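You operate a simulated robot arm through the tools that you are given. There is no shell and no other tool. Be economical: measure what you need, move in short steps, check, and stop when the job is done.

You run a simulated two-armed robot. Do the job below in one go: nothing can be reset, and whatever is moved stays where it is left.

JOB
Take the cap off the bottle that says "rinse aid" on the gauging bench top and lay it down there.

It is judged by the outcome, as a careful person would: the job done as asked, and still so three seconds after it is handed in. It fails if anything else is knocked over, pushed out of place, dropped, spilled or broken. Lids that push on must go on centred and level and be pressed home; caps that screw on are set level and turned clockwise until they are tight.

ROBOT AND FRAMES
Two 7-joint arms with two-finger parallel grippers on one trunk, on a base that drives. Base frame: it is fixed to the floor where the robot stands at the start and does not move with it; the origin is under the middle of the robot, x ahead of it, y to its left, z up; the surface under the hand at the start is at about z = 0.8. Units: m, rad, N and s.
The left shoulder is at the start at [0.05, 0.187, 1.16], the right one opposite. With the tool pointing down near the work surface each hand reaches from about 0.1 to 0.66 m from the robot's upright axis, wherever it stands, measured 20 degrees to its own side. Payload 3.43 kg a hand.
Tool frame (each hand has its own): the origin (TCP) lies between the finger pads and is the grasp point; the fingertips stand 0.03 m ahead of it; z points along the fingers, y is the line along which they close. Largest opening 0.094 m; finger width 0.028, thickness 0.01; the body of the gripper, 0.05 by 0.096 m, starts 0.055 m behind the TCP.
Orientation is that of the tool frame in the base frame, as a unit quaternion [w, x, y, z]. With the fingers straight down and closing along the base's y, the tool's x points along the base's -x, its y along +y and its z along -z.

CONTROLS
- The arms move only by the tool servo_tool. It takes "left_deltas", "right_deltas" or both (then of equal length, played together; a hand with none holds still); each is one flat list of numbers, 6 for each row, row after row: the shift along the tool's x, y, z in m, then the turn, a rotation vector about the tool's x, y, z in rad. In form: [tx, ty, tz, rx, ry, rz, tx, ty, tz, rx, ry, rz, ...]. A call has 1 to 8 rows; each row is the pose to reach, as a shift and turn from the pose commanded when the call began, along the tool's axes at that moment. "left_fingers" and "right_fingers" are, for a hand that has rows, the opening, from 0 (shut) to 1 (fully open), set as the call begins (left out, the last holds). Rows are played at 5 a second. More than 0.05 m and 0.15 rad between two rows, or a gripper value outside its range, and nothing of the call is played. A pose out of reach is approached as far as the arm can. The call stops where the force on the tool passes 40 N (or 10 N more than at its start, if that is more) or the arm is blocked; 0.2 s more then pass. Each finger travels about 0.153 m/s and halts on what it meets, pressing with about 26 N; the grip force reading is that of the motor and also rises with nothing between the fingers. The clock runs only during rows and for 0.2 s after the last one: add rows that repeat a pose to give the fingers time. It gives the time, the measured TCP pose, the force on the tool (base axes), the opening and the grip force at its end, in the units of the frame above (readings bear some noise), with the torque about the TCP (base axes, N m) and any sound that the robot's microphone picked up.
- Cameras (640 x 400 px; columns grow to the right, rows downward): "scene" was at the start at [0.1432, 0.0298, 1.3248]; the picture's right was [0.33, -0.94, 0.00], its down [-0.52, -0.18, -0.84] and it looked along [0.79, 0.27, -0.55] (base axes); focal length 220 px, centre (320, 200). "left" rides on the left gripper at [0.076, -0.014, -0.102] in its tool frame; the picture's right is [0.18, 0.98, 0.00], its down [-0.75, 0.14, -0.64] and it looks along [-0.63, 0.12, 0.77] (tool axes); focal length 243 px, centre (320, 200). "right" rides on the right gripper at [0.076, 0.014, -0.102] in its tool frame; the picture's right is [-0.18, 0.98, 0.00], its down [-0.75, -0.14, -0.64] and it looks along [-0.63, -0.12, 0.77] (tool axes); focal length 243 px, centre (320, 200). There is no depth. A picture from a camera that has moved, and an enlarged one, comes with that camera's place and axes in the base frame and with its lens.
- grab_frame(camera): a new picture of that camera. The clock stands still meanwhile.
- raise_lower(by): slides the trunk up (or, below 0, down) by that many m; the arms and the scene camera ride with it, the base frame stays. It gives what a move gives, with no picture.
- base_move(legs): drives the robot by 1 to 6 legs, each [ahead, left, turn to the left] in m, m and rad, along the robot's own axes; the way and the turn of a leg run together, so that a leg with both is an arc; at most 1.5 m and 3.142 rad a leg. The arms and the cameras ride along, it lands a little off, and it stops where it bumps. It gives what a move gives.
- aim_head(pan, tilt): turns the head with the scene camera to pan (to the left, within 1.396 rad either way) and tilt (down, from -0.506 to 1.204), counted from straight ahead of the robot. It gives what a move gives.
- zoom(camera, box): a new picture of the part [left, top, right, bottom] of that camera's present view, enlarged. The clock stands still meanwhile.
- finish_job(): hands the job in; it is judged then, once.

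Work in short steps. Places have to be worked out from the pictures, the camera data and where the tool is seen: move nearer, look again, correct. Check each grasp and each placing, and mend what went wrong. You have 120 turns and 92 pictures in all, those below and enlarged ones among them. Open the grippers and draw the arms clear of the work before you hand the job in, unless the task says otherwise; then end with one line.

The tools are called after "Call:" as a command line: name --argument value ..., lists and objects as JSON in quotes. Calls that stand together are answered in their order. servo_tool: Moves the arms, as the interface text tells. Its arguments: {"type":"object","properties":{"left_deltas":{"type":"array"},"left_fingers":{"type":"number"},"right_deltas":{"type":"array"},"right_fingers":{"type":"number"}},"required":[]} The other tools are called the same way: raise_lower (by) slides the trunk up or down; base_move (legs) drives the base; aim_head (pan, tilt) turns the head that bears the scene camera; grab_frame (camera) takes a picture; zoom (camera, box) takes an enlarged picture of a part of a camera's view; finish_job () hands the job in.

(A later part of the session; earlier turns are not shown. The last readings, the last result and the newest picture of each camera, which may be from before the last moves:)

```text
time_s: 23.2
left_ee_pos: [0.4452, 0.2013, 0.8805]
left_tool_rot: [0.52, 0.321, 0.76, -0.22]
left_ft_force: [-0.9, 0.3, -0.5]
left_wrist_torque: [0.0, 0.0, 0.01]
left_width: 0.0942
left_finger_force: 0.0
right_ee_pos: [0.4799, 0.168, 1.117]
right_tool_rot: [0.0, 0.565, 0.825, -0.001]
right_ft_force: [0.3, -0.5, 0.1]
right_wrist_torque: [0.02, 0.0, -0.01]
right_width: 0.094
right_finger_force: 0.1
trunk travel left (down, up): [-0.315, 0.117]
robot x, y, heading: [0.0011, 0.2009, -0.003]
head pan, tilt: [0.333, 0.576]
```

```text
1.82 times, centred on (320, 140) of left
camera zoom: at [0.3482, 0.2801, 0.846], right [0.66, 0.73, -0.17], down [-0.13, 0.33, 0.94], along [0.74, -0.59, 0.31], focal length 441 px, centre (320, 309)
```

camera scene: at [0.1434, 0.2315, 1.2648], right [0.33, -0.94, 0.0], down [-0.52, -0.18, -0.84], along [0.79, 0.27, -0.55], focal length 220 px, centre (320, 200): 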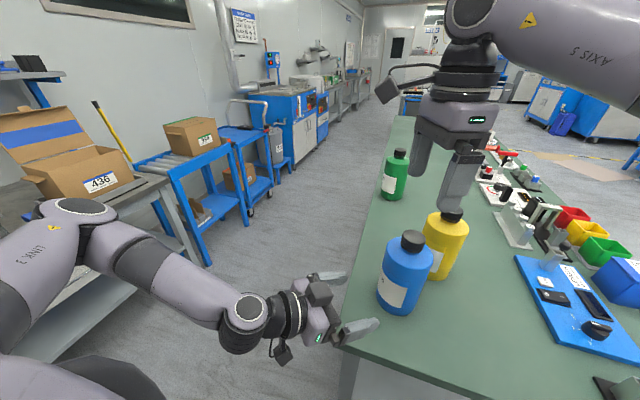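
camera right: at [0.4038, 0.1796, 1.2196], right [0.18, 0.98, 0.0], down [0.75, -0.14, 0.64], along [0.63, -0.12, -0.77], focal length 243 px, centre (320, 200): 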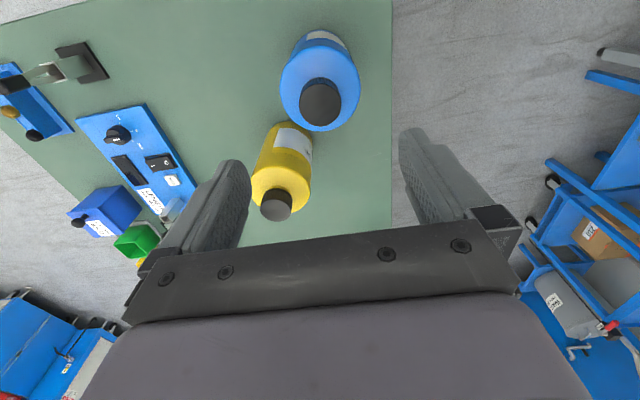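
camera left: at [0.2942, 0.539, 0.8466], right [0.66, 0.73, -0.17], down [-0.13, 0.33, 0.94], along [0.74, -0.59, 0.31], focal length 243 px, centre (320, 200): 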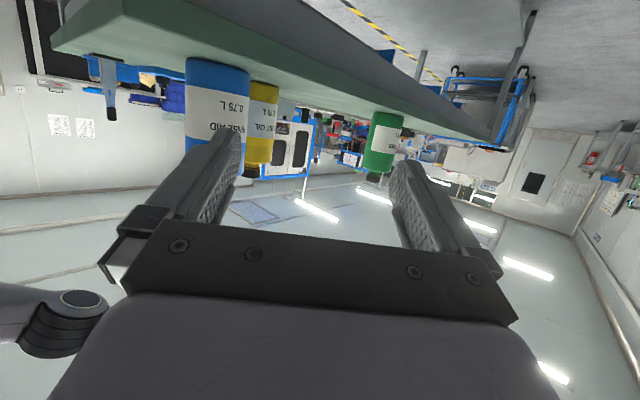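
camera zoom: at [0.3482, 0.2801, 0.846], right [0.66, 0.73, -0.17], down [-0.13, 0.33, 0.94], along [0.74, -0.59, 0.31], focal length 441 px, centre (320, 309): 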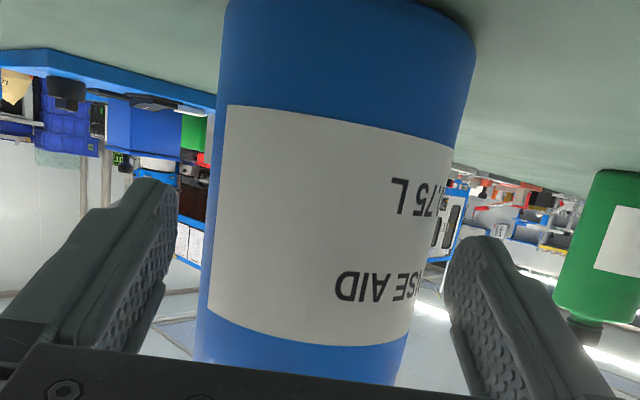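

I'm about 1.5 mm off the other way, so I correct by +1.5 mm and advance the last 0.04 m to the old grip place, then close.

Call:
servo_tool --left_deltas '[0, 0.0015, 0, 0, 0, 0, -0.007, 0.0015, 0.019, 0, 0, 0, -0.0145, 0.0015, 0.038, 0, 0, 0, -0.0145, 0.0015, 0.038, 0, 0, 0]'

Call:
servo_tool --left_deltas '[0, 0, 0, 0, 0, 0, 0, 0, 0, 0, 0, 0, 0, 0, 0, 0, 0, 0]' --left_fingers 0

Call:
grab_frame --camera "scene"

Call:
grab_frame --camera "right"

```text
time_s: 24.2
left_ee_pos: [0.4748, 0.1735, 0.8802]
left_tool_rot: [0.52, 0.321, 0.761, -0.219]
left_ft_force: [-0.7, 0.1, -0.2]
left_wrist_torque: [0.03, 0.02, -0.01]
left_width: 0.0939
left_finger_force: 0.0
right_ee_pos: [0.4794, 0.1684, 1.1168]
right_tool_rot: [0.0, 0.564, 0.826, 0.0]
right_ft_force: [0.3, 0.1, -0.3]
right_wrist_torque: [0.01, -0.04, 0.01]
right_width: 0.094
right_finger_force: 0.2
trunk travel left (down, up): [-0.315, 0.117]
robot x, y, heading: [-0.0012, 0.1995, -0.002]
head pan, tilt: [0.333, 0.576]
```

```text
time_s: 25.0
left_ee_pos: [0.475, 0.1753, 0.8792]
left_tool_rot: [0.52, 0.321, 0.761, -0.219]
left_ft_force: [2.7, 0.5, -0.4]
left_wrist_torque: [-0.12, 0.14, 0.09]
left_width: 0.0886
left_finger_force: 25.8
right_ee_pos: [0.4806, 0.1681, 1.1174]
right_tool_rot: [0.0, 0.564, 0.826, 0.0]
right_ft_force: [-0.6, 0.0, -0.7]
right_wrist_torque: [0.02, 0.02, -0.01]
right_width: 0.094
right_finger_force: 0.0
trunk travel left (down, up): [-0.315, 0.117]
robot x, y, heading: [-0.0026, 0.2029, 0.0]
head pan, tilt: [0.333, 0.576]
```

```text
55 pictures are left
camera scene: at [0.1437, 0.2314, 1.2648], right [0.33, -0.94, 0.0], down [-0.52, -0.18, -0.84], along [0.79, 0.27, -0.55], focal length 220 px, centre (320, 200)
```

scene: 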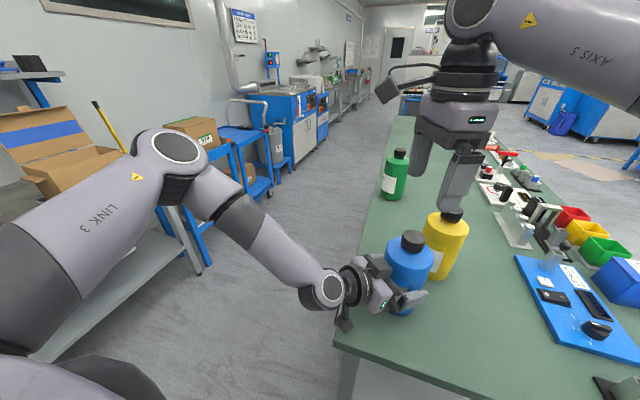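

```text
54 pictures are left
camera right: at [0.4653, 0.242, 1.2193], right [0.98, 0.18, 0.0], down [0.14, -0.75, 0.64], along [0.12, -0.63, -0.77], focal length 243 px, centre (320, 200)
```

right: 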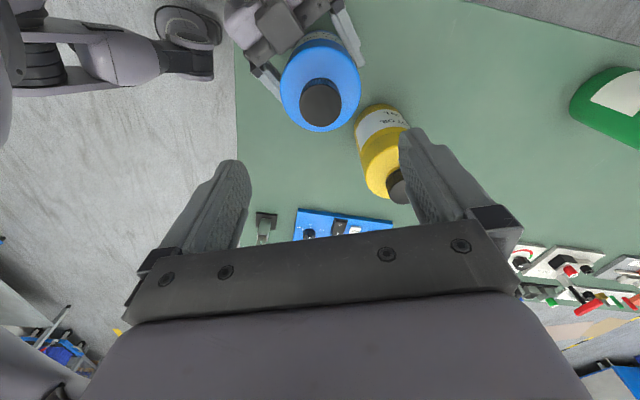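

The cap lies under the TCP within 1.5 mm, and the bottle is held. I descend 0.117 m so the fingertips sit at about z 0.970 around the cap.

Call:
servo_tool --right_deltas '[-0.001, 0, 0.03, 0, 0, 0, -0.0015, 0, 0.06, 0, 0, 0, -0.0015, 0, 0.09, 0, 0, 0, -0.0015, 0, 0.105, 0, 0, 0, -0.0015, 0, 0.117, 0, 0, 0, -0.0015, 0, 0.117, 0, 0, 0]'

Call:
zoom --camera "scene" --box '[340, 180, 500, 320]'

Call:
grab_frame --camera "right"

```text
time_s: 26.4
left_ee_pos: [0.4737, 0.1746, 0.8796]
left_tool_rot: [0.52, 0.321, 0.761, -0.219]
left_ft_force: [0.1, 3.0, 1.1]
left_wrist_torque: [-0.05, 0.05, 0.03]
left_width: 0.0888
left_finger_force: 26.1
right_ee_pos: [0.481, 0.1664, 0.9989]
right_tool_rot: [-0.001, 0.564, 0.826, 0.0]
right_ft_force: [-0.4, 0.0, -0.1]
right_wrist_torque: [0.01, -0.01, -0.01]
right_width: 0.0941
right_finger_force: 0.2
trunk travel left (down, up): [-0.315, 0.117]
robot x, y, heading: [0.0019, 0.2034, 0.002]
head pan, tilt: [0.333, 0.576]
```

```text
2.86 times, centred on (420, 250) of scene
camera zoom: at [0.1434, 0.2317, 1.2648], right [0.33, -0.94, 0.0], down [-0.52, -0.18, -0.84], along [0.79, 0.27, -0.55], focal length 628 px, centre (34, 57)
```

zoom: 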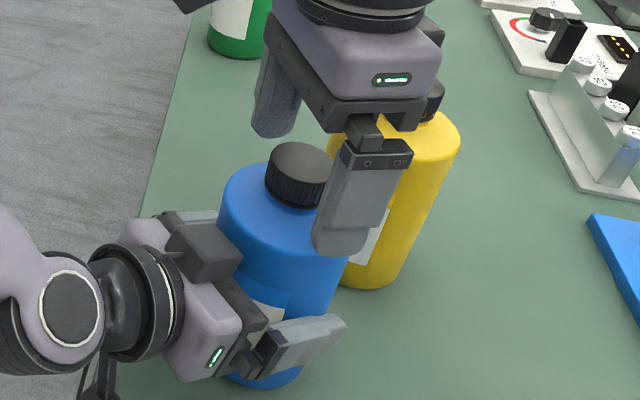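

```text
52 pictures are left
camera right: at [0.4657, 0.2406, 1.1018], right [0.98, 0.18, 0.0], down [0.14, -0.75, 0.64], along [0.12, -0.63, -0.77], focal length 243 px, centre (320, 200)
```

right: 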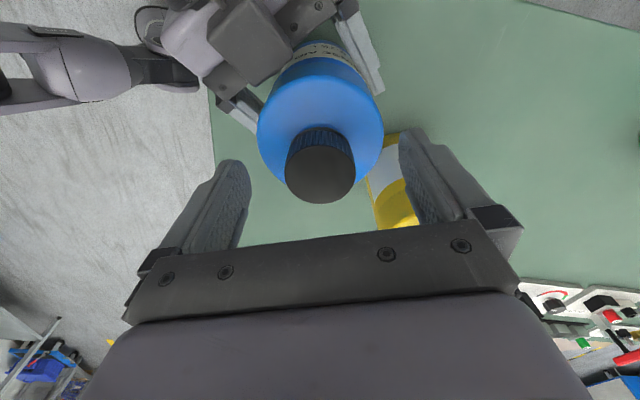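

The cap is exactly centred between the fingers, and they are clear of the shoulder. I close the right gripper on it.

Call:
servo_tool --right_deltas '[0, 0, 0, 0, 0, 0, 0, 0, 0, 0, 0, 0, 0, 0, 0, 0, 0, 0]' --right_fingers 0

```text
time_s: 27.2
left_ee_pos: [0.4746, 0.1737, 0.8795]
left_tool_rot: [0.519, 0.321, 0.761, -0.22]
left_ft_force: [-2.9, 1.7, 1.1]
left_wrist_torque: [-0.01, -0.2, -0.08]
left_width: 0.0886
left_finger_force: 25.4
right_ee_pos: [0.4816, 0.1658, 1.0001]
right_tool_rot: [0.0, 0.566, 0.825, 0.0]
right_ft_force: [4.6, 1.4, -0.2]
right_wrist_torque: [0.0, -0.1, -0.01]
right_width: 0.0391
right_finger_force: 25.8
trunk travel left (down, up): [-0.315, 0.117]
robot x, y, heading: [0.0007, 0.1979, 0.001]
head pan, tilt: [0.333, 0.576]
```

Cap gripped (width 0.039). I turn counter-clockwise (tool -z) by 0.6 rad with a slight rise and watch the torque.

Call:
servo_tool --right_deltas '[0, 0, 0, 0, 0, -0.1, 0, 0, 0, 0, 0, -0.2, 0, 0, -0.0001, 0, 0, -0.3, 0, 0, -0.0002, 0, 0, -0.4, 0, 0, -0.0003, 0, 0, -0.5, 0, 0, -0.0004, 0, 0, -0.6]'

Call:
zoom --camera "scene" --box '[340, 180, 500, 320]'

```text
time_s: 28.6
left_ee_pos: [0.4739, 0.174, 0.8797]
left_tool_rot: [0.52, 0.321, 0.761, -0.22]
left_ft_force: [-6.1, 0.0, 2.3]
left_wrist_torque: [0.32, -0.43, -0.15]
left_width: 0.0887
left_finger_force: 26.2
right_ee_pos: [0.4816, 0.1654, 1.0011]
right_tool_rot: [0.001, 0.294, 0.956, 0.001]
right_ft_force: [6.7, 3.2, -0.7]
right_wrist_torque: [0.1, -0.24, 0.01]
right_width: 0.0392
right_finger_force: 25.4
trunk travel left (down, up): [-0.315, 0.117]
robot x, y, heading: [0.0002, 0.2026, 0.0]
head pan, tilt: [0.333, 0.576]
```

```text
2.86 times, centred on (420, 250) of scene
camera zoom: at [0.1435, 0.2317, 1.2648], right [0.33, -0.94, 0.0], down [-0.52, -0.18, -0.84], along [0.79, 0.27, -0.55], focal length 628 px, centre (34, 57)
```

zoom: 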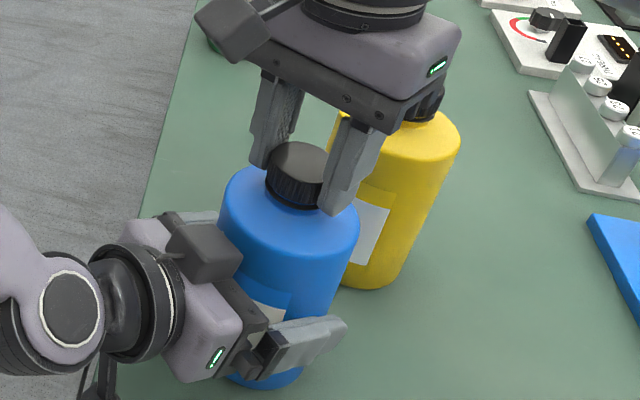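

It turned smoothly with little torque, and the bottle held still. I continue another 0.96 rad.

Call:
servo_tool --right_deltas '[0, 0, -0.0001, 0, 0, -0.12, 0, 0, -0.0002, 0, 0, -0.24, 0, 0, -0.0003, 0, 0, -0.36, 0, 0, -0.0004, 0, 0, -0.48, 0, 0, -0.0005, 0, 0, -0.6, 0, 0, -0.0005, 0, 0, -0.72, 0, 0, -0.0006, 0, 0, -0.84, 0, 0, -0.0006, 0, 0, -0.96]'

```text
time_s: 30.4
left_ee_pos: [0.4728, 0.1724, 0.8798]
left_tool_rot: [0.52, 0.322, 0.76, -0.221]
left_ft_force: [-7.1, -6.9, 0.9]
left_wrist_torque: [0.53, -0.33, -0.18]
left_width: 0.0885
left_finger_force: 25.9
right_ee_pos: [0.4802, 0.1667, 1.0002]
right_tool_rot: [0.0, -0.181, 0.983, 0.0]
right_ft_force: [6.3, 7.8, -1.1]
right_wrist_torque: [0.23, -0.17, -0.02]
right_width: 0.0397
right_finger_force: 26.7
trunk travel left (down, up): [-0.315, 0.117]
robot x, y, heading: [0.0004, 0.2021, -0.0]
head pan, tilt: [0.333, 0.576]
```

Still turning freely; side forces are about 10 N from a small centring error. I continue 0.9 rad further.

Call:
servo_tool --right_deltas '[0, 0, -0.0001, 0, 0, -0.12, 0, 0, -0.0002, 0, 0, -0.24, 0, 0, -0.0003, 0, 0, -0.36, 0, 0, -0.0004, 0, 0, -0.48, 0, 0, -0.0005, 0, 0, -0.6, 0, 0, -0.0005, 0, 0, -0.72, 0, 0, -0.0006, 0, 0, -0.84, 0, 0, -0.0006, 0, 0, -0.9]'

Call:
zoom --camera "scene" --box '[340, 180, 500, 320]'

```text
time_s: 32.2
left_ee_pos: [0.4751, 0.1778, 0.8767]
left_tool_rot: [0.517, 0.317, 0.765, -0.216]
left_ft_force: [-1.9, -0.2, -7.1]
left_wrist_torque: [0.06, 0.05, 0.04]
left_width: 0.0896
left_finger_force: 26.3
right_ee_pos: [0.4201, 0.1439, 1.0616]
right_tool_rot: [0.004, -0.562, 0.827, 0.002]
right_ft_force: [-1.0, -0.1, -0.3]
right_wrist_torque: [0.02, -0.09, 0.0]
right_width: 0.0
right_finger_force: 25.8
right hand out of reach, approached as far as the arm can: row 6, 7, 8
trunk travel left (down, up): [-0.315, 0.117]
robot x, y, heading: [0.0007, 0.2018, 0.002]
head pan, tilt: [0.333, 0.576]
```

```text
2.86 times, centred on (420, 250) of scene
camera zoom: at [0.1408, 0.2298, 1.2652], right [0.33, -0.94, 0.0], down [-0.51, -0.18, -0.84], along [0.79, 0.28, -0.54], focal length 628 px, centre (34, 57)
```

zoom: 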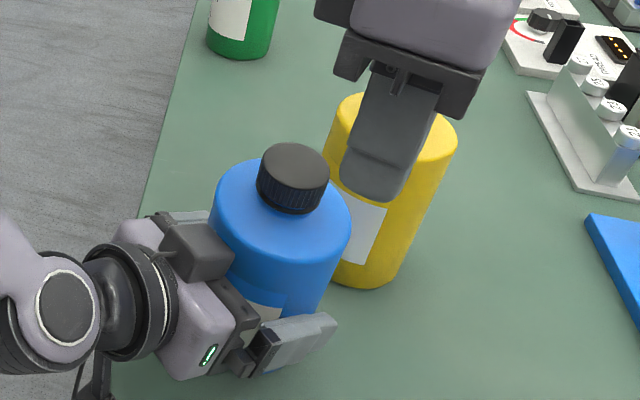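

The reach limit was hit and the right hand slipped off, swerving to [0.42, 0.144, 1.06]. The bottle is still held but may be slightly tilted, so I look closely.

Call:
grab_frame --camera "scene"

Call:
grab_frame --camera "right"

Call:
grab_frame --camera "left"

```text
49 pictures are left
camera scene: at [0.1408, 0.2298, 1.2652], right [0.33, -0.94, 0.0], down [-0.51, -0.18, -0.84], along [0.79, 0.28, -0.54], focal length 220 px, centre (320, 200)
```

scene: 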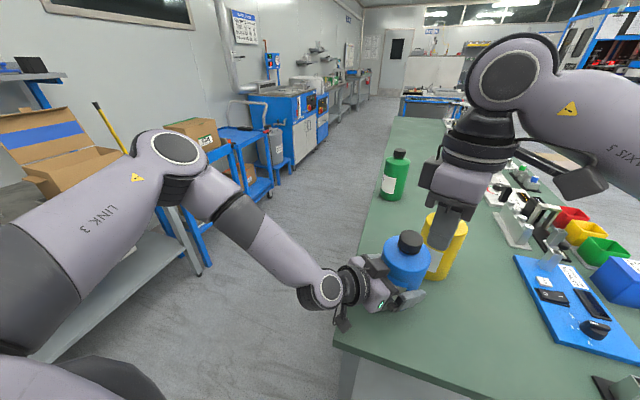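

```text
48 pictures are left
camera right: at [0.3784, 0.0756, 1.163], right [-0.85, 0.53, 0.0], down [0.41, 0.65, 0.65], along [0.35, 0.55, -0.76], focal length 243 px, centre (320, 200)
```

right: 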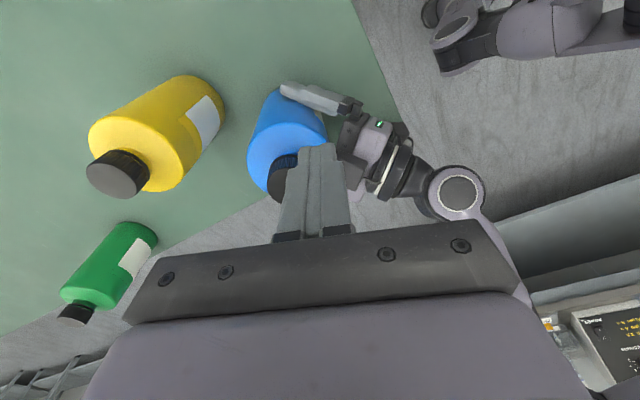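

```text
47 pictures are left
camera left: at [0.3768, 0.2542, 0.8437], right [0.65, 0.74, -0.17], down [-0.12, 0.32, 0.94], along [0.75, -0.58, 0.3], focal length 243 px, centre (320, 200)
```

left: 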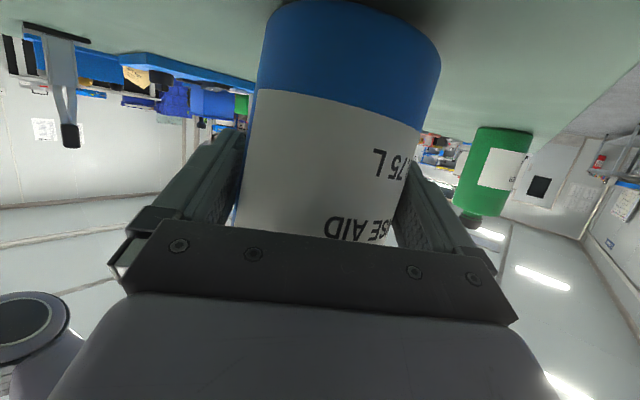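

The left hand now carries about 7 N, so the bottle has been lifted roughly 1 cm and tilted a few degrees while slipping. I first move the right hand up and away, rotating it back toward neutral.

Call:
servo_tool --right_deltas '[0, 0, -0.02, 0, 0, 0, 0, 0, -0.04, 0, 0, 0.1, 0, 0, -0.07, 0, 0, 0.25, 0, 0, -0.09, 0, 0, 0.4, 0, 0, -0.09, 0, 0, 0.55, 0, 0, -0.09, 0, 0, 0.7, 0, 0, -0.09, 0, 0, 0.85, 0, 0, -0.09, 0, 0, 1.0]' --right_fingers 1

Call:
zoom --camera "scene" --box '[340, 180, 500, 320]'

Call:
grab_frame --camera "right"

```text
time_s: 34.0
left_ee_pos: [0.475, 0.1734, 0.8784]
left_tool_rot: [0.519, 0.321, 0.761, -0.22]
left_ft_force: [-0.1, 0.5, -8.7]
left_wrist_torque: [0.03, 0.02, -0.01]
left_width: 0.089
left_finger_force: 26.2
right_ee_pos: [0.4227, 0.1456, 1.1487]
right_tool_rot: [0.001, -0.095, 0.995, 0.001]
right_ft_force: [-0.3, -0.2, 0.3]
right_wrist_torque: [0.0, 0.01, -0.01]
right_width: 0.0941
right_finger_force: 0.1
trunk travel left (down, up): [-0.315, 0.117]
robot x, y, heading: [0.0023, 0.2053, 0.0]
head pan, tilt: [0.333, 0.576]
```

```text
2.86 times, centred on (420, 250) of scene
camera zoom: at [0.144, 0.2313, 1.2647], right [0.33, -0.94, 0.0], down [-0.52, -0.18, -0.84], along [0.79, 0.27, -0.55], focal length 628 px, centre (34, 57)
```

zoom: 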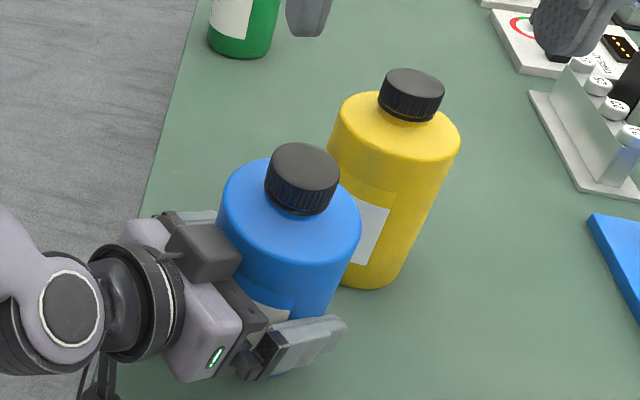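

```text
45 pictures are left
camera right: at [0.3453, 0.1428, 1.2514], right [-0.01, 1.0, 0.0], down [0.77, 0.0, 0.64], along [0.64, 0.01, -0.77], focal length 243 px, centre (320, 200)
```

right: 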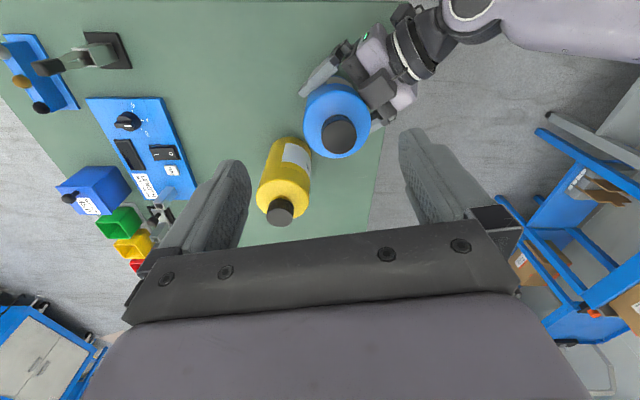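

The left hand sprang back to its pose and carries the bottle's ~8.7 N clear of the table. I lower it in small steps and watch for the load to go away.

Call:
servo_tool --left_deltas '[0.0019, 0, 0.0007, 0, 0, 0, 0.0037, 0, 0.0014, 0, 0, 0, 0.0037, 0, 0.0014, 0, 0, 0]'

Call:
grab_frame --camera "left"

```text
time_s: 34.8
left_ee_pos: [0.4745, 0.1737, 0.8749]
left_tool_rot: [0.52, 0.321, 0.76, -0.22]
left_ft_force: [0.2, -0.1, -4.8]
left_wrist_torque: [0.02, 0.16, -0.01]
left_width: 0.0893
left_finger_force: 25.5
right_ee_pos: [0.4234, 0.1459, 1.1496]
right_tool_rot: [0.001, -0.096, 0.995, 0.002]
right_ft_force: [0.7, 0.1, 0.7]
right_wrist_torque: [-0.01, -0.01, 0.04]
right_width: 0.0937
right_finger_force: 0.1
trunk travel left (down, up): [-0.315, 0.117]
robot x, y, heading: [-0.0013, 0.2018, 0.001]
head pan, tilt: [0.333, 0.576]
```

```text
44 pictures are left
camera left: at [0.3773, 0.2515, 0.8417], right [0.66, 0.73, -0.17], down [-0.12, 0.33, 0.94], along [0.74, -0.59, 0.31], focal length 243 px, centre (320, 200)
```

left: 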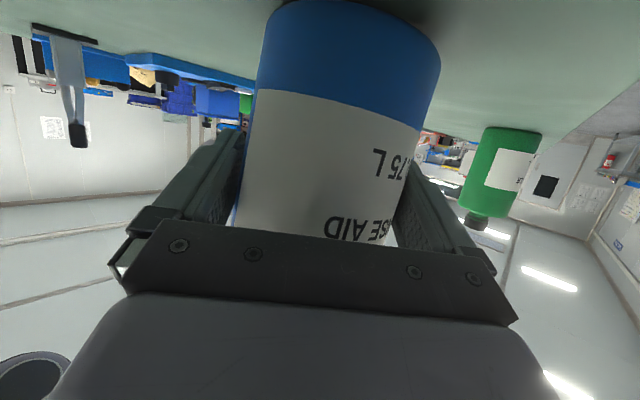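

It's starting to touch (load down to 4.8 N). I lower 3 mm more.

Call:
servo_tool --left_deltas '[0.0014, 0, 0.0005, 0, 0, 0, 0.0028, 0, 0.0011, 0, 0, 0, 0.0028, 0, 0.0011, 0, 0, 0]'

Call:
grab_frame --camera "left"

```text
time_s: 35.6
left_ee_pos: [0.4754, 0.1732, 0.875]
left_tool_rot: [0.523, 0.32, 0.759, -0.22]
left_ft_force: [0.0, 0.7, 10.8]
left_wrist_torque: [-0.08, 0.57, -0.02]
left_width: 0.0893
left_finger_force: 26.2
right_ee_pos: [0.4224, 0.1456, 1.15]
right_tool_rot: [0.001, -0.097, 0.995, 0.002]
right_ft_force: [-1.0, -0.3, 0.7]
right_wrist_torque: [0.0, 0.03, -0.03]
right_width: 0.0941
right_finger_force: 0.1
trunk travel left (down, up): [-0.315, 0.117]
robot x, y, heading: [0.0016, 0.2048, -0.0]
head pan, tilt: [0.333, 0.576]
```

```text
43 pictures are left
camera left: at [0.3778, 0.2512, 0.8407], right [0.66, 0.73, -0.17], down [-0.13, 0.33, 0.93], along [0.74, -0.59, 0.32], focal length 243 px, centre (320, 200)
```

left: 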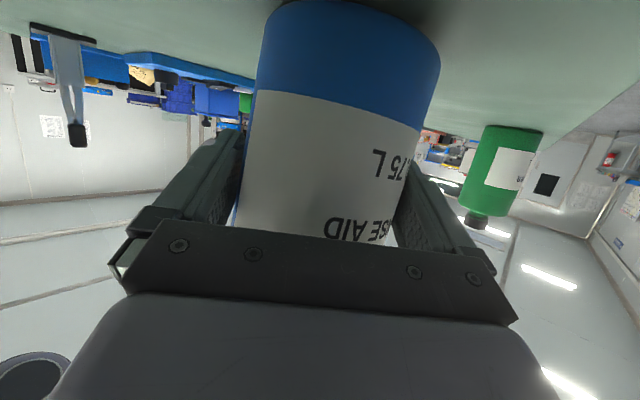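

It now rests on the table with some push. I open the left fingers to let it settle level, and check.

Call:
servo_tool --left_deltas '[-0.001, 0, -0.0004, 0, 0, 0, -0.001, 0, -0.0004, 0, 0, 0, -0.001, 0, -0.0004, 0, 0, 0]' --left_fingers 1

Call:
grab_frame --camera "left"

Call:
zoom --camera "scene" --box '[340, 180, 500, 320]'

Call:
zoom --camera "right" --box '[230, 40, 430, 240]'

```text
time_s: 36.4
left_ee_pos: [0.4736, 0.1734, 0.873]
left_tool_rot: [0.52, 0.322, 0.76, -0.221]
left_ft_force: [0.5, -1.0, 0.3]
left_wrist_torque: [0.0, 0.01, -0.03]
left_width: 0.094
left_finger_force: 0.1
right_ee_pos: [0.4233, 0.1451, 1.1494]
right_tool_rot: [0.002, -0.096, 0.995, 0.002]
right_ft_force: [0.0, 0.0, -0.6]
right_wrist_torque: [0.01, -0.02, 0.0]
right_width: 0.094
right_finger_force: 0.1
trunk travel left (down, up): [-0.315, 0.117]
robot x, y, heading: [0.002, 0.2012, -0.001]
head pan, tilt: [0.333, 0.576]
```

```text
42 pictures are left
camera left: at [0.3771, 0.2519, 0.8399], right [0.66, 0.73, -0.17], down [-0.12, 0.33, 0.94], along [0.74, -0.59, 0.31], focal length 243 px, centre (320, 200)
```

left: 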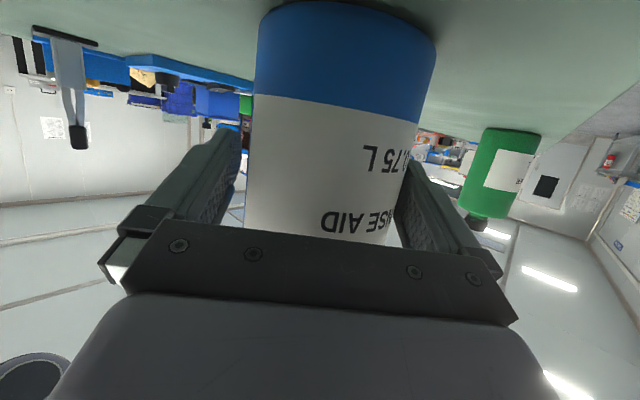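

```text
2.86 times, centred on (420, 250) of scene
camera zoom: at [0.1434, 0.2314, 1.2648], right [0.33, -0.94, 0.0], down [-0.52, -0.18, -0.84], along [0.79, 0.27, -0.55], focal length 628 px, centre (34, 57)
```

zoom: 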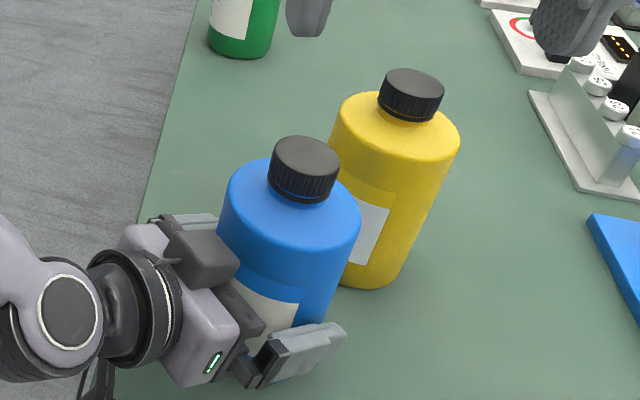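

```text
2.00 times, centred on (330, 140) of right
camera zoom: at [0.3447, 0.1427, 1.2516], right [-0.01, 1.0, 0.0], down [0.77, 0.0, 0.64], along [0.64, 0.01, -0.77], focal length 485 px, centre (300, 320)
```

zoom: 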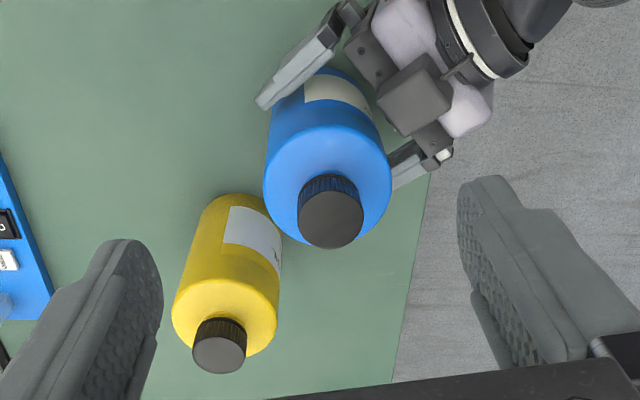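

The bottle stands level again and the cap has risen about 5 mm, so the thread is coming undone. I close the left hand on it again while the right hand moves back over the cap with clockwise yaw.

Call:
servo_tool --left_deltas '[0, 0, 0, 0, 0, 0, 0, 0, 0, 0, 0, 0, 0, 0, 0, 0, 0, 0, 0, 0, 0, 0, 0, 0, 0, 0, 0, 0, 0, 0, 0, 0, 0, 0, 0, 0, 0, 0, 0, 0, 0, 0, 0, 0, 0, 0, 0, 0]' --left_fingers 0 --right_deltas '[-0.01, 0.001, 0, 0, 0, 0.15, -0.02, 0.002, 0, 0, 0, 0.3, -0.03, 0.004, 0, 0, 0, 0.45, -0.04, 0.006, 0, 0, 0, 0.6, -0.05, 0.007, 0, 0, 0, 0.75, -0.0617, 0.0085, 0, 0, 0, 0.9, -0.0617, 0.0085, 0, 0, 0, 1.05, -0.0617, 0.0085, 0, 0, 0, 1.2]'

Call:
grab_frame --camera "right"

Call:
zoom --camera "scene" --box '[360, 210, 460, 290]'

```text
time_s: 38.2
left_ee_pos: [0.4747, 0.175, 0.8743]
left_tool_rot: [0.52, 0.321, 0.761, -0.219]
left_ft_force: [1.6, 1.2, -0.1]
left_wrist_torque: [0.03, -0.04, 0.07]
left_width: 0.0878
left_finger_force: 25.7
right_ee_pos: [0.4822, 0.1667, 1.1495]
right_tool_rot: [0.0, 0.483, 0.875, 0.002]
right_ft_force: [-0.3, 0.3, 0.2]
right_wrist_torque: [0.0, -0.01, -0.02]
right_width: 0.0941
right_finger_force: 0.1
trunk travel left (down, up): [-0.315, 0.117]
robot x, y, heading: [0.0015, 0.2012, -0.001]
head pan, tilt: [0.333, 0.576]
```

```text
39 pictures are left
camera right: at [0.4525, 0.2359, 1.2521], right [0.93, 0.37, 0.0], down [0.28, -0.72, 0.64], along [0.24, -0.59, -0.77], focal length 243 px, centre (320, 200)
```

right: 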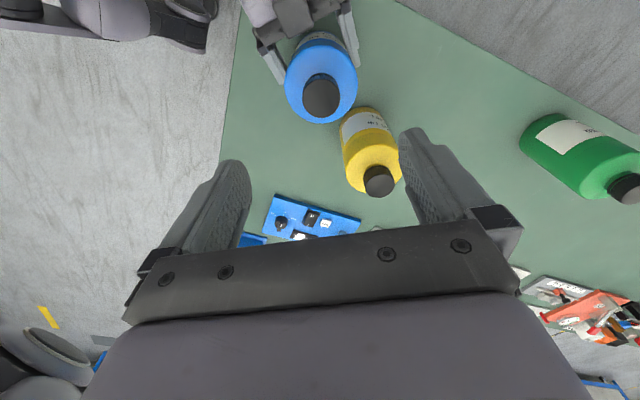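

```text
5.00 times, centred on (410, 250) of scene
camera zoom: at [0.1436, 0.2316, 1.2648], right [0.33, -0.94, 0.0], down [-0.52, -0.18, -0.84], along [0.79, 0.27, -0.55], focal length 1099 px, centre (-130, -50)
```

zoom: 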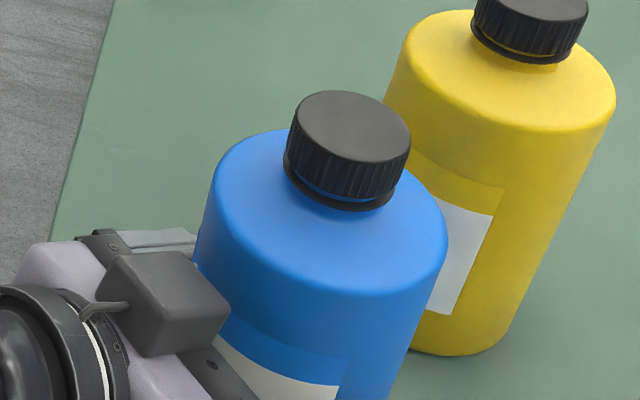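

A gap has opened under the cap. It sits at about [0.483, 0.1645] with its top near z 0.992, so I shift -2 mm in tool x and descend to TCP z≈1.004.

Call:
servo_tool --right_deltas '[-0.002, 0, 0.04, 0, 0, 0, -0.002, 0, 0.08, 0, 0, 0, -0.002, 0, 0.115, 0, 0, 0, -0.002, 0, 0.135, 0, 0, 0, -0.002, 0, 0.145, 0, 0, 0, -0.002, 0, 0.145, 0, 0, 0]'

Call:
grab_frame --camera "right"

```text
time_s: 39.6
left_ee_pos: [0.473, 0.1735, 0.8747]
left_tool_rot: [0.52, 0.32, 0.761, -0.219]
left_ft_force: [-2.2, 0.0, -0.1]
left_wrist_torque: [0.02, -0.01, -0.04]
left_width: 0.0875
left_finger_force: 26.5
right_ee_pos: [0.483, 0.165, 1.0046]
right_tool_rot: [0.0, 0.483, 0.876, 0.002]
right_ft_force: [0.2, -0.3, 0.3]
right_wrist_torque: [0.01, 0.02, -0.02]
right_width: 0.094
right_finger_force: 0.2
trunk travel left (down, up): [-0.315, 0.117]
robot x, y, heading: [-0.0031, 0.1995, 0.001]
head pan, tilt: [0.333, 0.576]
```

```text
37 pictures are left
camera right: at [0.4536, 0.2351, 1.1071], right [0.93, 0.37, 0.0], down [0.28, -0.71, 0.64], along [0.24, -0.59, -0.77], focal length 243 px, centre (320, 200)
```

right: 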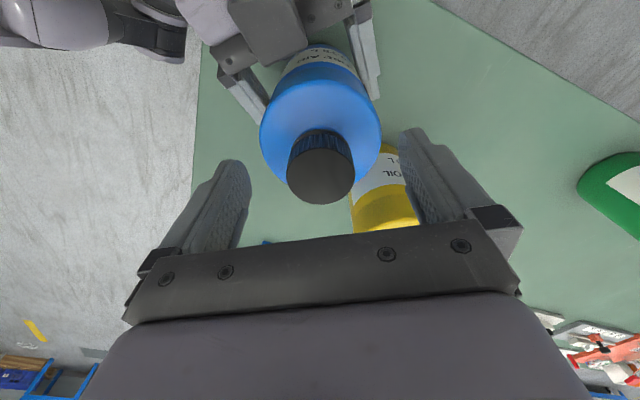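

Centred. I close, then turn 0.9 rad counter-clockwise with a slight rise.

Call:
servo_tool --right_deltas '[0, 0, 0, 0, 0, 0, 0, 0, 0, 0, 0, 0, 0, 0, 0, 0, 0, 0]' --right_fingers 0

Call:
servo_tool --right_deltas '[0, 0, -0.0001, 0, 0, -0.12, 0, 0, -0.0002, 0, 0, -0.24, 0, 0, -0.0003, 0, 0, -0.36, 0, 0, -0.0004, 0, 0, -0.48, 0, 0, -0.0005, 0, 0, -0.6, 0, 0, -0.0006, 0, 0, -0.72, 0, 0, -0.0007, 0, 0, -0.84, 0, 0, -0.0008, 0, 0, -0.92]'

```text
time_s: 40.4
left_ee_pos: [0.4733, 0.1735, 0.8738]
left_tool_rot: [0.52, 0.32, 0.761, -0.219]
left_ft_force: [-4.0, 0.3, 0.4]
left_wrist_torque: [-0.05, -0.02, -0.13]
left_width: 0.0877
left_finger_force: 26.1
right_ee_pos: [0.483, 0.1644, 1.006]
right_tool_rot: [0.0, 0.482, 0.876, 0.001]
right_ft_force: [1.2, 0.9, -0.5]
right_wrist_torque: [-0.01, -0.02, 0.0]
right_width: 0.0395
right_finger_force: 26.1
trunk travel left (down, up): [-0.315, 0.117]
robot x, y, heading: [0.0001, 0.2011, -0.001]
head pan, tilt: [0.333, 0.576]
```

```text
time_s: 42.2
left_ee_pos: [0.476, 0.1748, 0.8746]
left_tool_rot: [0.52, 0.32, 0.761, -0.219]
left_ft_force: [3.8, 3.6, -0.5]
left_wrist_torque: [-0.37, 0.45, 0.05]
left_width: 0.0876
left_finger_force: 26.3
right_ee_pos: [0.4832, 0.1638, 1.0052]
right_tool_rot: [0.001, 0.042, 0.999, 0.001]
right_ft_force: [-5.8, -3.5, -0.6]
right_wrist_torque: [-0.1, 0.2, 0.01]
right_width: 0.0392
right_finger_force: 26.2
trunk travel left (down, up): [-0.315, 0.117]
robot x, y, heading: [-0.0044, 0.2041, -0.003]
head pan, tilt: [0.333, 0.576]
```

Turning smoothly; yaw is now about +0.08. I turn another 0.85 rad, staying inside the reach limit.

Call:
servo_tool --right_deltas '[0, 0, -0.0001, 0, 0, -0.12, 0, 0, -0.0002, 0, 0, -0.24, 0, 0, -0.0003, 0, 0, -0.36, 0, 0, -0.0004, 0, 0, -0.48, 0, 0, -0.0005, 0, 0, -0.6, 0, 0, -0.0006, 0, 0, -0.72, 0, 0, -0.0007, 0, 0, -0.85]'

Call:
zoom --camera "scene" --box '[360, 210, 460, 290]'

```text
time_s: 43.8
left_ee_pos: [0.4748, 0.1755, 0.8741]
left_tool_rot: [0.521, 0.319, 0.76, -0.219]
left_ft_force: [1.9, 21.1, 1.1]
left_wrist_torque: [-0.97, -0.03, 0.22]
left_width: 0.0872
left_finger_force: 26.0
right_ee_pos: [0.4831, 0.1626, 1.0058]
right_tool_rot: [0.001, -0.373, 0.928, -0.001]
right_ft_force: [-0.3, -17.8, 0.0]
right_wrist_torque: [-0.73, 0.07, -0.04]
right_width: 0.0392
right_finger_force: 25.8
trunk travel left (down, up): [-0.315, 0.117]
robot x, y, heading: [0.0016, 0.2014, -0.005]
head pan, tilt: [0.333, 0.576]
```

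```text
5.00 times, centred on (410, 250) of scene
camera zoom: at [0.1434, 0.2317, 1.2649], right [0.33, -0.94, 0.0], down [-0.52, -0.18, -0.84], along [0.79, 0.27, -0.55], focal length 1099 px, centre (-130, -50)
```

zoom: 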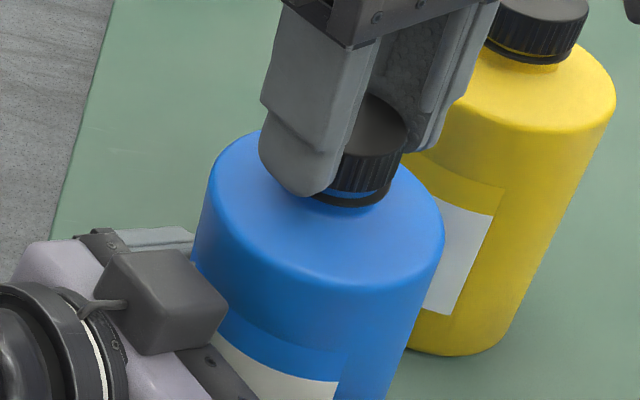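

Turned about 4 rad in all, and the gap under the cap is growing. I open the right fingers and rotate back clockwise around the cap for another stroke.

Call:
servo_tool --right_deltas '[0, 0, 0, 0, 0, 0, 0, 0, 0, 0, 0, 0, 0, 0, 0, 0, 0, 0.15, 0, 0, 0, 0, 0, 0.3, 0, 0, 0, 0, 0, 0.45, 0, 0, 0, 0, 0, 0.6, 0, 0, 0, 0, 0, 0.75, 0, 0, 0, 0, 0, 0.9]' --right_fingers 1

Call:
servo_tool --right_deltas '[0, 0, 0, 0, 0, 0.15, 0, 0, 0, 0, 0, 0.3, 0, 0, 0, 0, 0, 0.45, 0, 0, 0, 0, 0, 0.6, 0, 0, 0, 0, 0, 0.75, 0, 0, 0, 0, 0, 0.9, 0, 0, 0, 0, 0, 1.0, 0, 0, 0, 0, 0, 1.0]'

Call:
grab_frame --camera "right"

Call:
zoom --camera "scene" --box '[360, 210, 460, 290]'

```text
time_s: 45.6
left_ee_pos: [0.475, 0.1747, 0.8746]
left_tool_rot: [0.519, 0.322, 0.761, -0.22]
left_ft_force: [-2.1, -2.3, 0.2]
left_wrist_torque: [0.18, 0.02, -0.01]
left_width: 0.0872
left_finger_force: 26.2
right_ee_pos: [0.4829, 0.1649, 1.0069]
right_tool_rot: [0.001, 0.069, 0.998, 0.002]
right_ft_force: [0.8, 0.1, 0.0]
right_wrist_torque: [-0.05, -0.01, -0.01]
right_width: 0.0937
right_finger_force: 0.1
trunk travel left (down, up): [-0.315, 0.117]
robot x, y, heading: [0.0034, 0.2017, 0.003]
head pan, tilt: [0.333, 0.576]
```

```text
time_s: 47.4
left_ee_pos: [0.4733, 0.174, 0.8738]
left_tool_rot: [0.52, 0.321, 0.76, -0.22]
left_ft_force: [-2.0, -0.8, -0.2]
left_wrist_torque: [0.21, 0.04, -0.02]
left_width: 0.087
left_finger_force: 26.1
right_ee_pos: [0.4824, 0.165, 1.0067]
right_tool_rot: [0.0, 0.54, 0.842, 0.003]
right_ft_force: [-1.2, 0.2, -0.8]
right_wrist_torque: [0.0, 0.01, 0.01]
right_width: 0.0939
right_finger_force: 0.1
trunk travel left (down, up): [-0.315, 0.117]
robot x, y, heading: [-0.0006, 0.2001, -0.001]
head pan, tilt: [0.333, 0.576]
```

```text
35 pictures are left
camera right: at [0.4635, 0.2373, 1.1088], right [0.97, 0.24, 0.0], down [0.19, -0.75, 0.64], along [0.16, -0.62, -0.77], focal length 243 px, centre (320, 200)
```

right: 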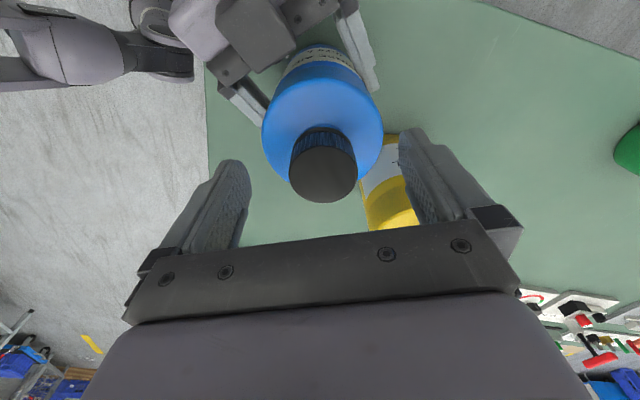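

```text
5.00 times, centred on (410, 250) of scene
camera zoom: at [0.1434, 0.2312, 1.2648], right [0.33, -0.94, 0.0], down [-0.52, -0.18, -0.84], along [0.79, 0.27, -0.55], focal length 1099 px, centre (-130, -50)
```

zoom: 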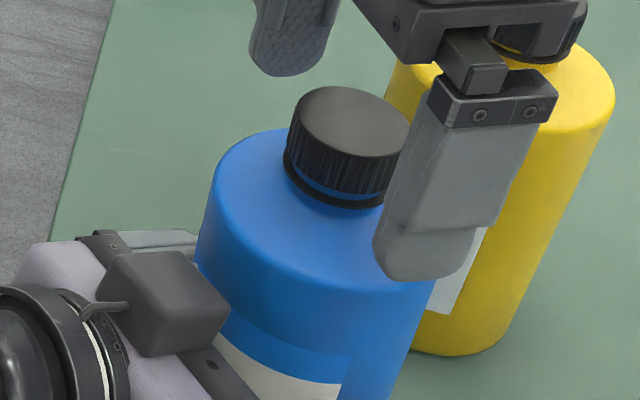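

The cap rose another ~1.5 mm. I recentre 1.5 mm, grip and do another stroke.

Call:
servo_tool --right_deltas '[0, 0.0015, -0.001, 0, 0, 0, 0, 0.0015, -0.001, 0, 0, 0, 0, 0.0015, -0.001, 0, 0, 0, 0, 0.0015, -0.001, 0, 0, 0]' --right_fingers 0

Call:
servo_tool --right_deltas '[0, 0, -0.0001, 0, 0, -0.13, 0, 0, -0.0002, 0, 0, -0.26, 0, 0, -0.0003, 0, 0, -0.39, 0, 0, -0.0004, 0, 0, -0.52, 0, 0, -0.0005, 0, 0, -0.65, 0, 0, -0.0006, 0, 0, -0.78, 0, 0, -0.0007, 0, 0, -0.91, 0, 0, -0.0008, 0, 0, -1.04]'

Call:
servo_tool --right_deltas '[0, 0, -0.0001, 0, 0, -0.12, 0, 0, -0.0002, 0, 0, -0.24, 0, 0, -0.0003, 0, 0, -0.36, 0, 0, -0.0004, 0, 0, -0.48, 0, 0, -0.0005, 0, 0, -0.6, 0, 0, -0.0006, 0, 0, -0.72, 0, 0, -0.0007, 0, 0, -0.82]'

Call:
zoom --camera "scene" --box '[360, 210, 460, 290]'

```text
time_s: 48.4
left_ee_pos: [0.4734, 0.1739, 0.8726]
left_tool_rot: [0.519, 0.322, 0.761, -0.219]
left_ft_force: [-2.4, -0.7, 0.4]
left_wrist_torque: [0.25, -0.29, 0.03]
left_width: 0.0868
left_finger_force: 25.9
right_ee_pos: [0.4849, 0.1644, 1.0065]
right_tool_rot: [0.001, 0.538, 0.843, 0.002]
right_ft_force: [1.8, -1.1, -1.4]
right_wrist_torque: [-0.06, 0.14, -0.01]
right_width: 0.0393
right_finger_force: 26.1
trunk travel left (down, up): [-0.315, 0.117]
robot x, y, heading: [-0.0011, 0.206, 0.004]
head pan, tilt: [0.333, 0.576]
```

```text
time_s: 50.2
left_ee_pos: [0.4739, 0.1743, 0.8747]
left_tool_rot: [0.52, 0.321, 0.761, -0.22]
left_ft_force: [4.3, 3.2, 0.2]
left_wrist_torque: [-0.01, 0.42, 0.09]
left_width: 0.0867
left_finger_force: 26.2
right_ee_pos: [0.4853, 0.1651, 1.0085]
right_tool_rot: [0.001, 0.046, 0.999, 0.001]
right_ft_force: [-4.5, -2.5, 0.3]
right_wrist_torque: [-0.1, 0.07, -0.04]
right_width: 0.0394
right_finger_force: 26.2
trunk travel left (down, up): [-0.315, 0.117]
robot x, y, heading: [-0.0017, 0.198, 0.005]
head pan, tilt: [0.333, 0.576]
```

```text
time_s: 51.8
left_ee_pos: [0.4765, 0.175, 0.8731]
left_tool_rot: [0.52, 0.32, 0.761, -0.218]
left_ft_force: [4.3, 16.6, 1.1]
left_wrist_torque: [-0.9, 0.02, 0.29]
left_width: 0.0865
left_finger_force: 25.8
right_ee_pos: [0.4836, 0.165, 1.0076]
right_tool_rot: [0.002, -0.354, 0.935, 0.001]
right_ft_force: [-2.0, -12.7, 0.0]
right_wrist_torque: [-0.35, 0.02, -0.1]
right_width: 0.0392
right_finger_force: 26.0
trunk travel left (down, up): [-0.315, 0.117]
robot x, y, heading: [0.0038, 0.204, 0.004]
head pan, tilt: [0.333, 0.576]
```

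```text
5.00 times, centred on (410, 250) of scene
camera zoom: at [0.1435, 0.2316, 1.2648], right [0.33, -0.94, 0.0], down [-0.52, -0.18, -0.84], along [0.79, 0.27, -0.55], focal length 1099 px, centre (-130, -50)
```

zoom: 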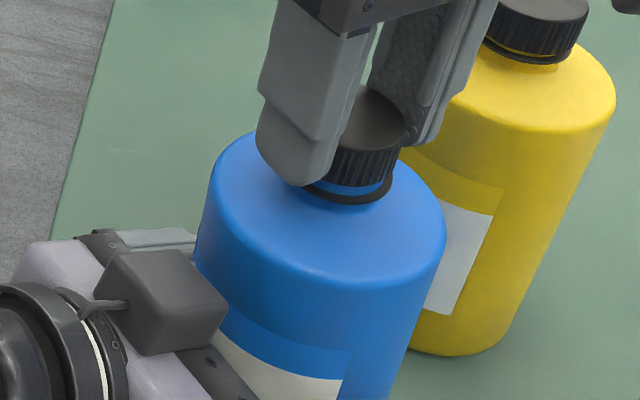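

The cap is clearly higher. I test it with a 3 mm lift and read the vertical force.

Call:
servo_tool --right_deltas '[0, 0, -0.0015, 0, 0, 0, 0, 0, -0.003, 0, 0, 0]'

Call:
grab_frame --camera "left"

```text
time_s: 52.4
left_ee_pos: [0.4727, 0.1733, 0.8748]
left_tool_rot: [0.519, 0.321, 0.761, -0.22]
left_ft_force: [0.5, 13.1, 3.4]
left_wrist_torque: [-1.13, 0.13, 0.23]
left_width: 0.0861
left_finger_force: 26.0
right_ee_pos: [0.4842, 0.1638, 1.0106]
right_tool_rot: [0.0, -0.353, 0.935, 0.002]
right_ft_force: [-2.3, -11.4, -7.9]
right_wrist_torque: [-0.21, 0.06, -0.05]
right_width: 0.039
right_finger_force: 25.7
trunk travel left (down, up): [-0.315, 0.117]
robot x, y, heading: [0.0016, 0.2016, 0.0]
head pan, tilt: [0.333, 0.576]
```

```text
32 pictures are left
camera left: at [0.3771, 0.2515, 0.8402], right [0.66, 0.73, -0.17], down [-0.12, 0.33, 0.93], along [0.74, -0.59, 0.31], focal length 243 px, centre (320, 200)
```

left: 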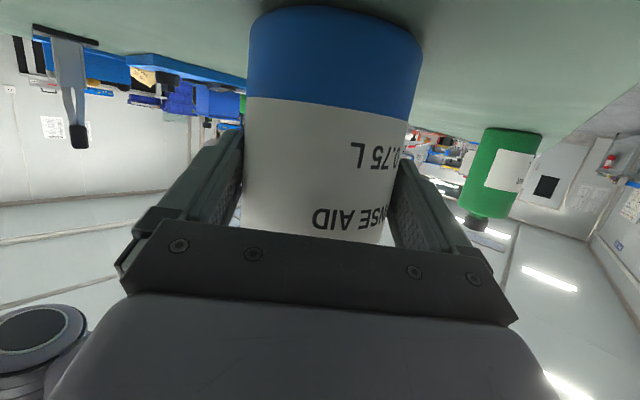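

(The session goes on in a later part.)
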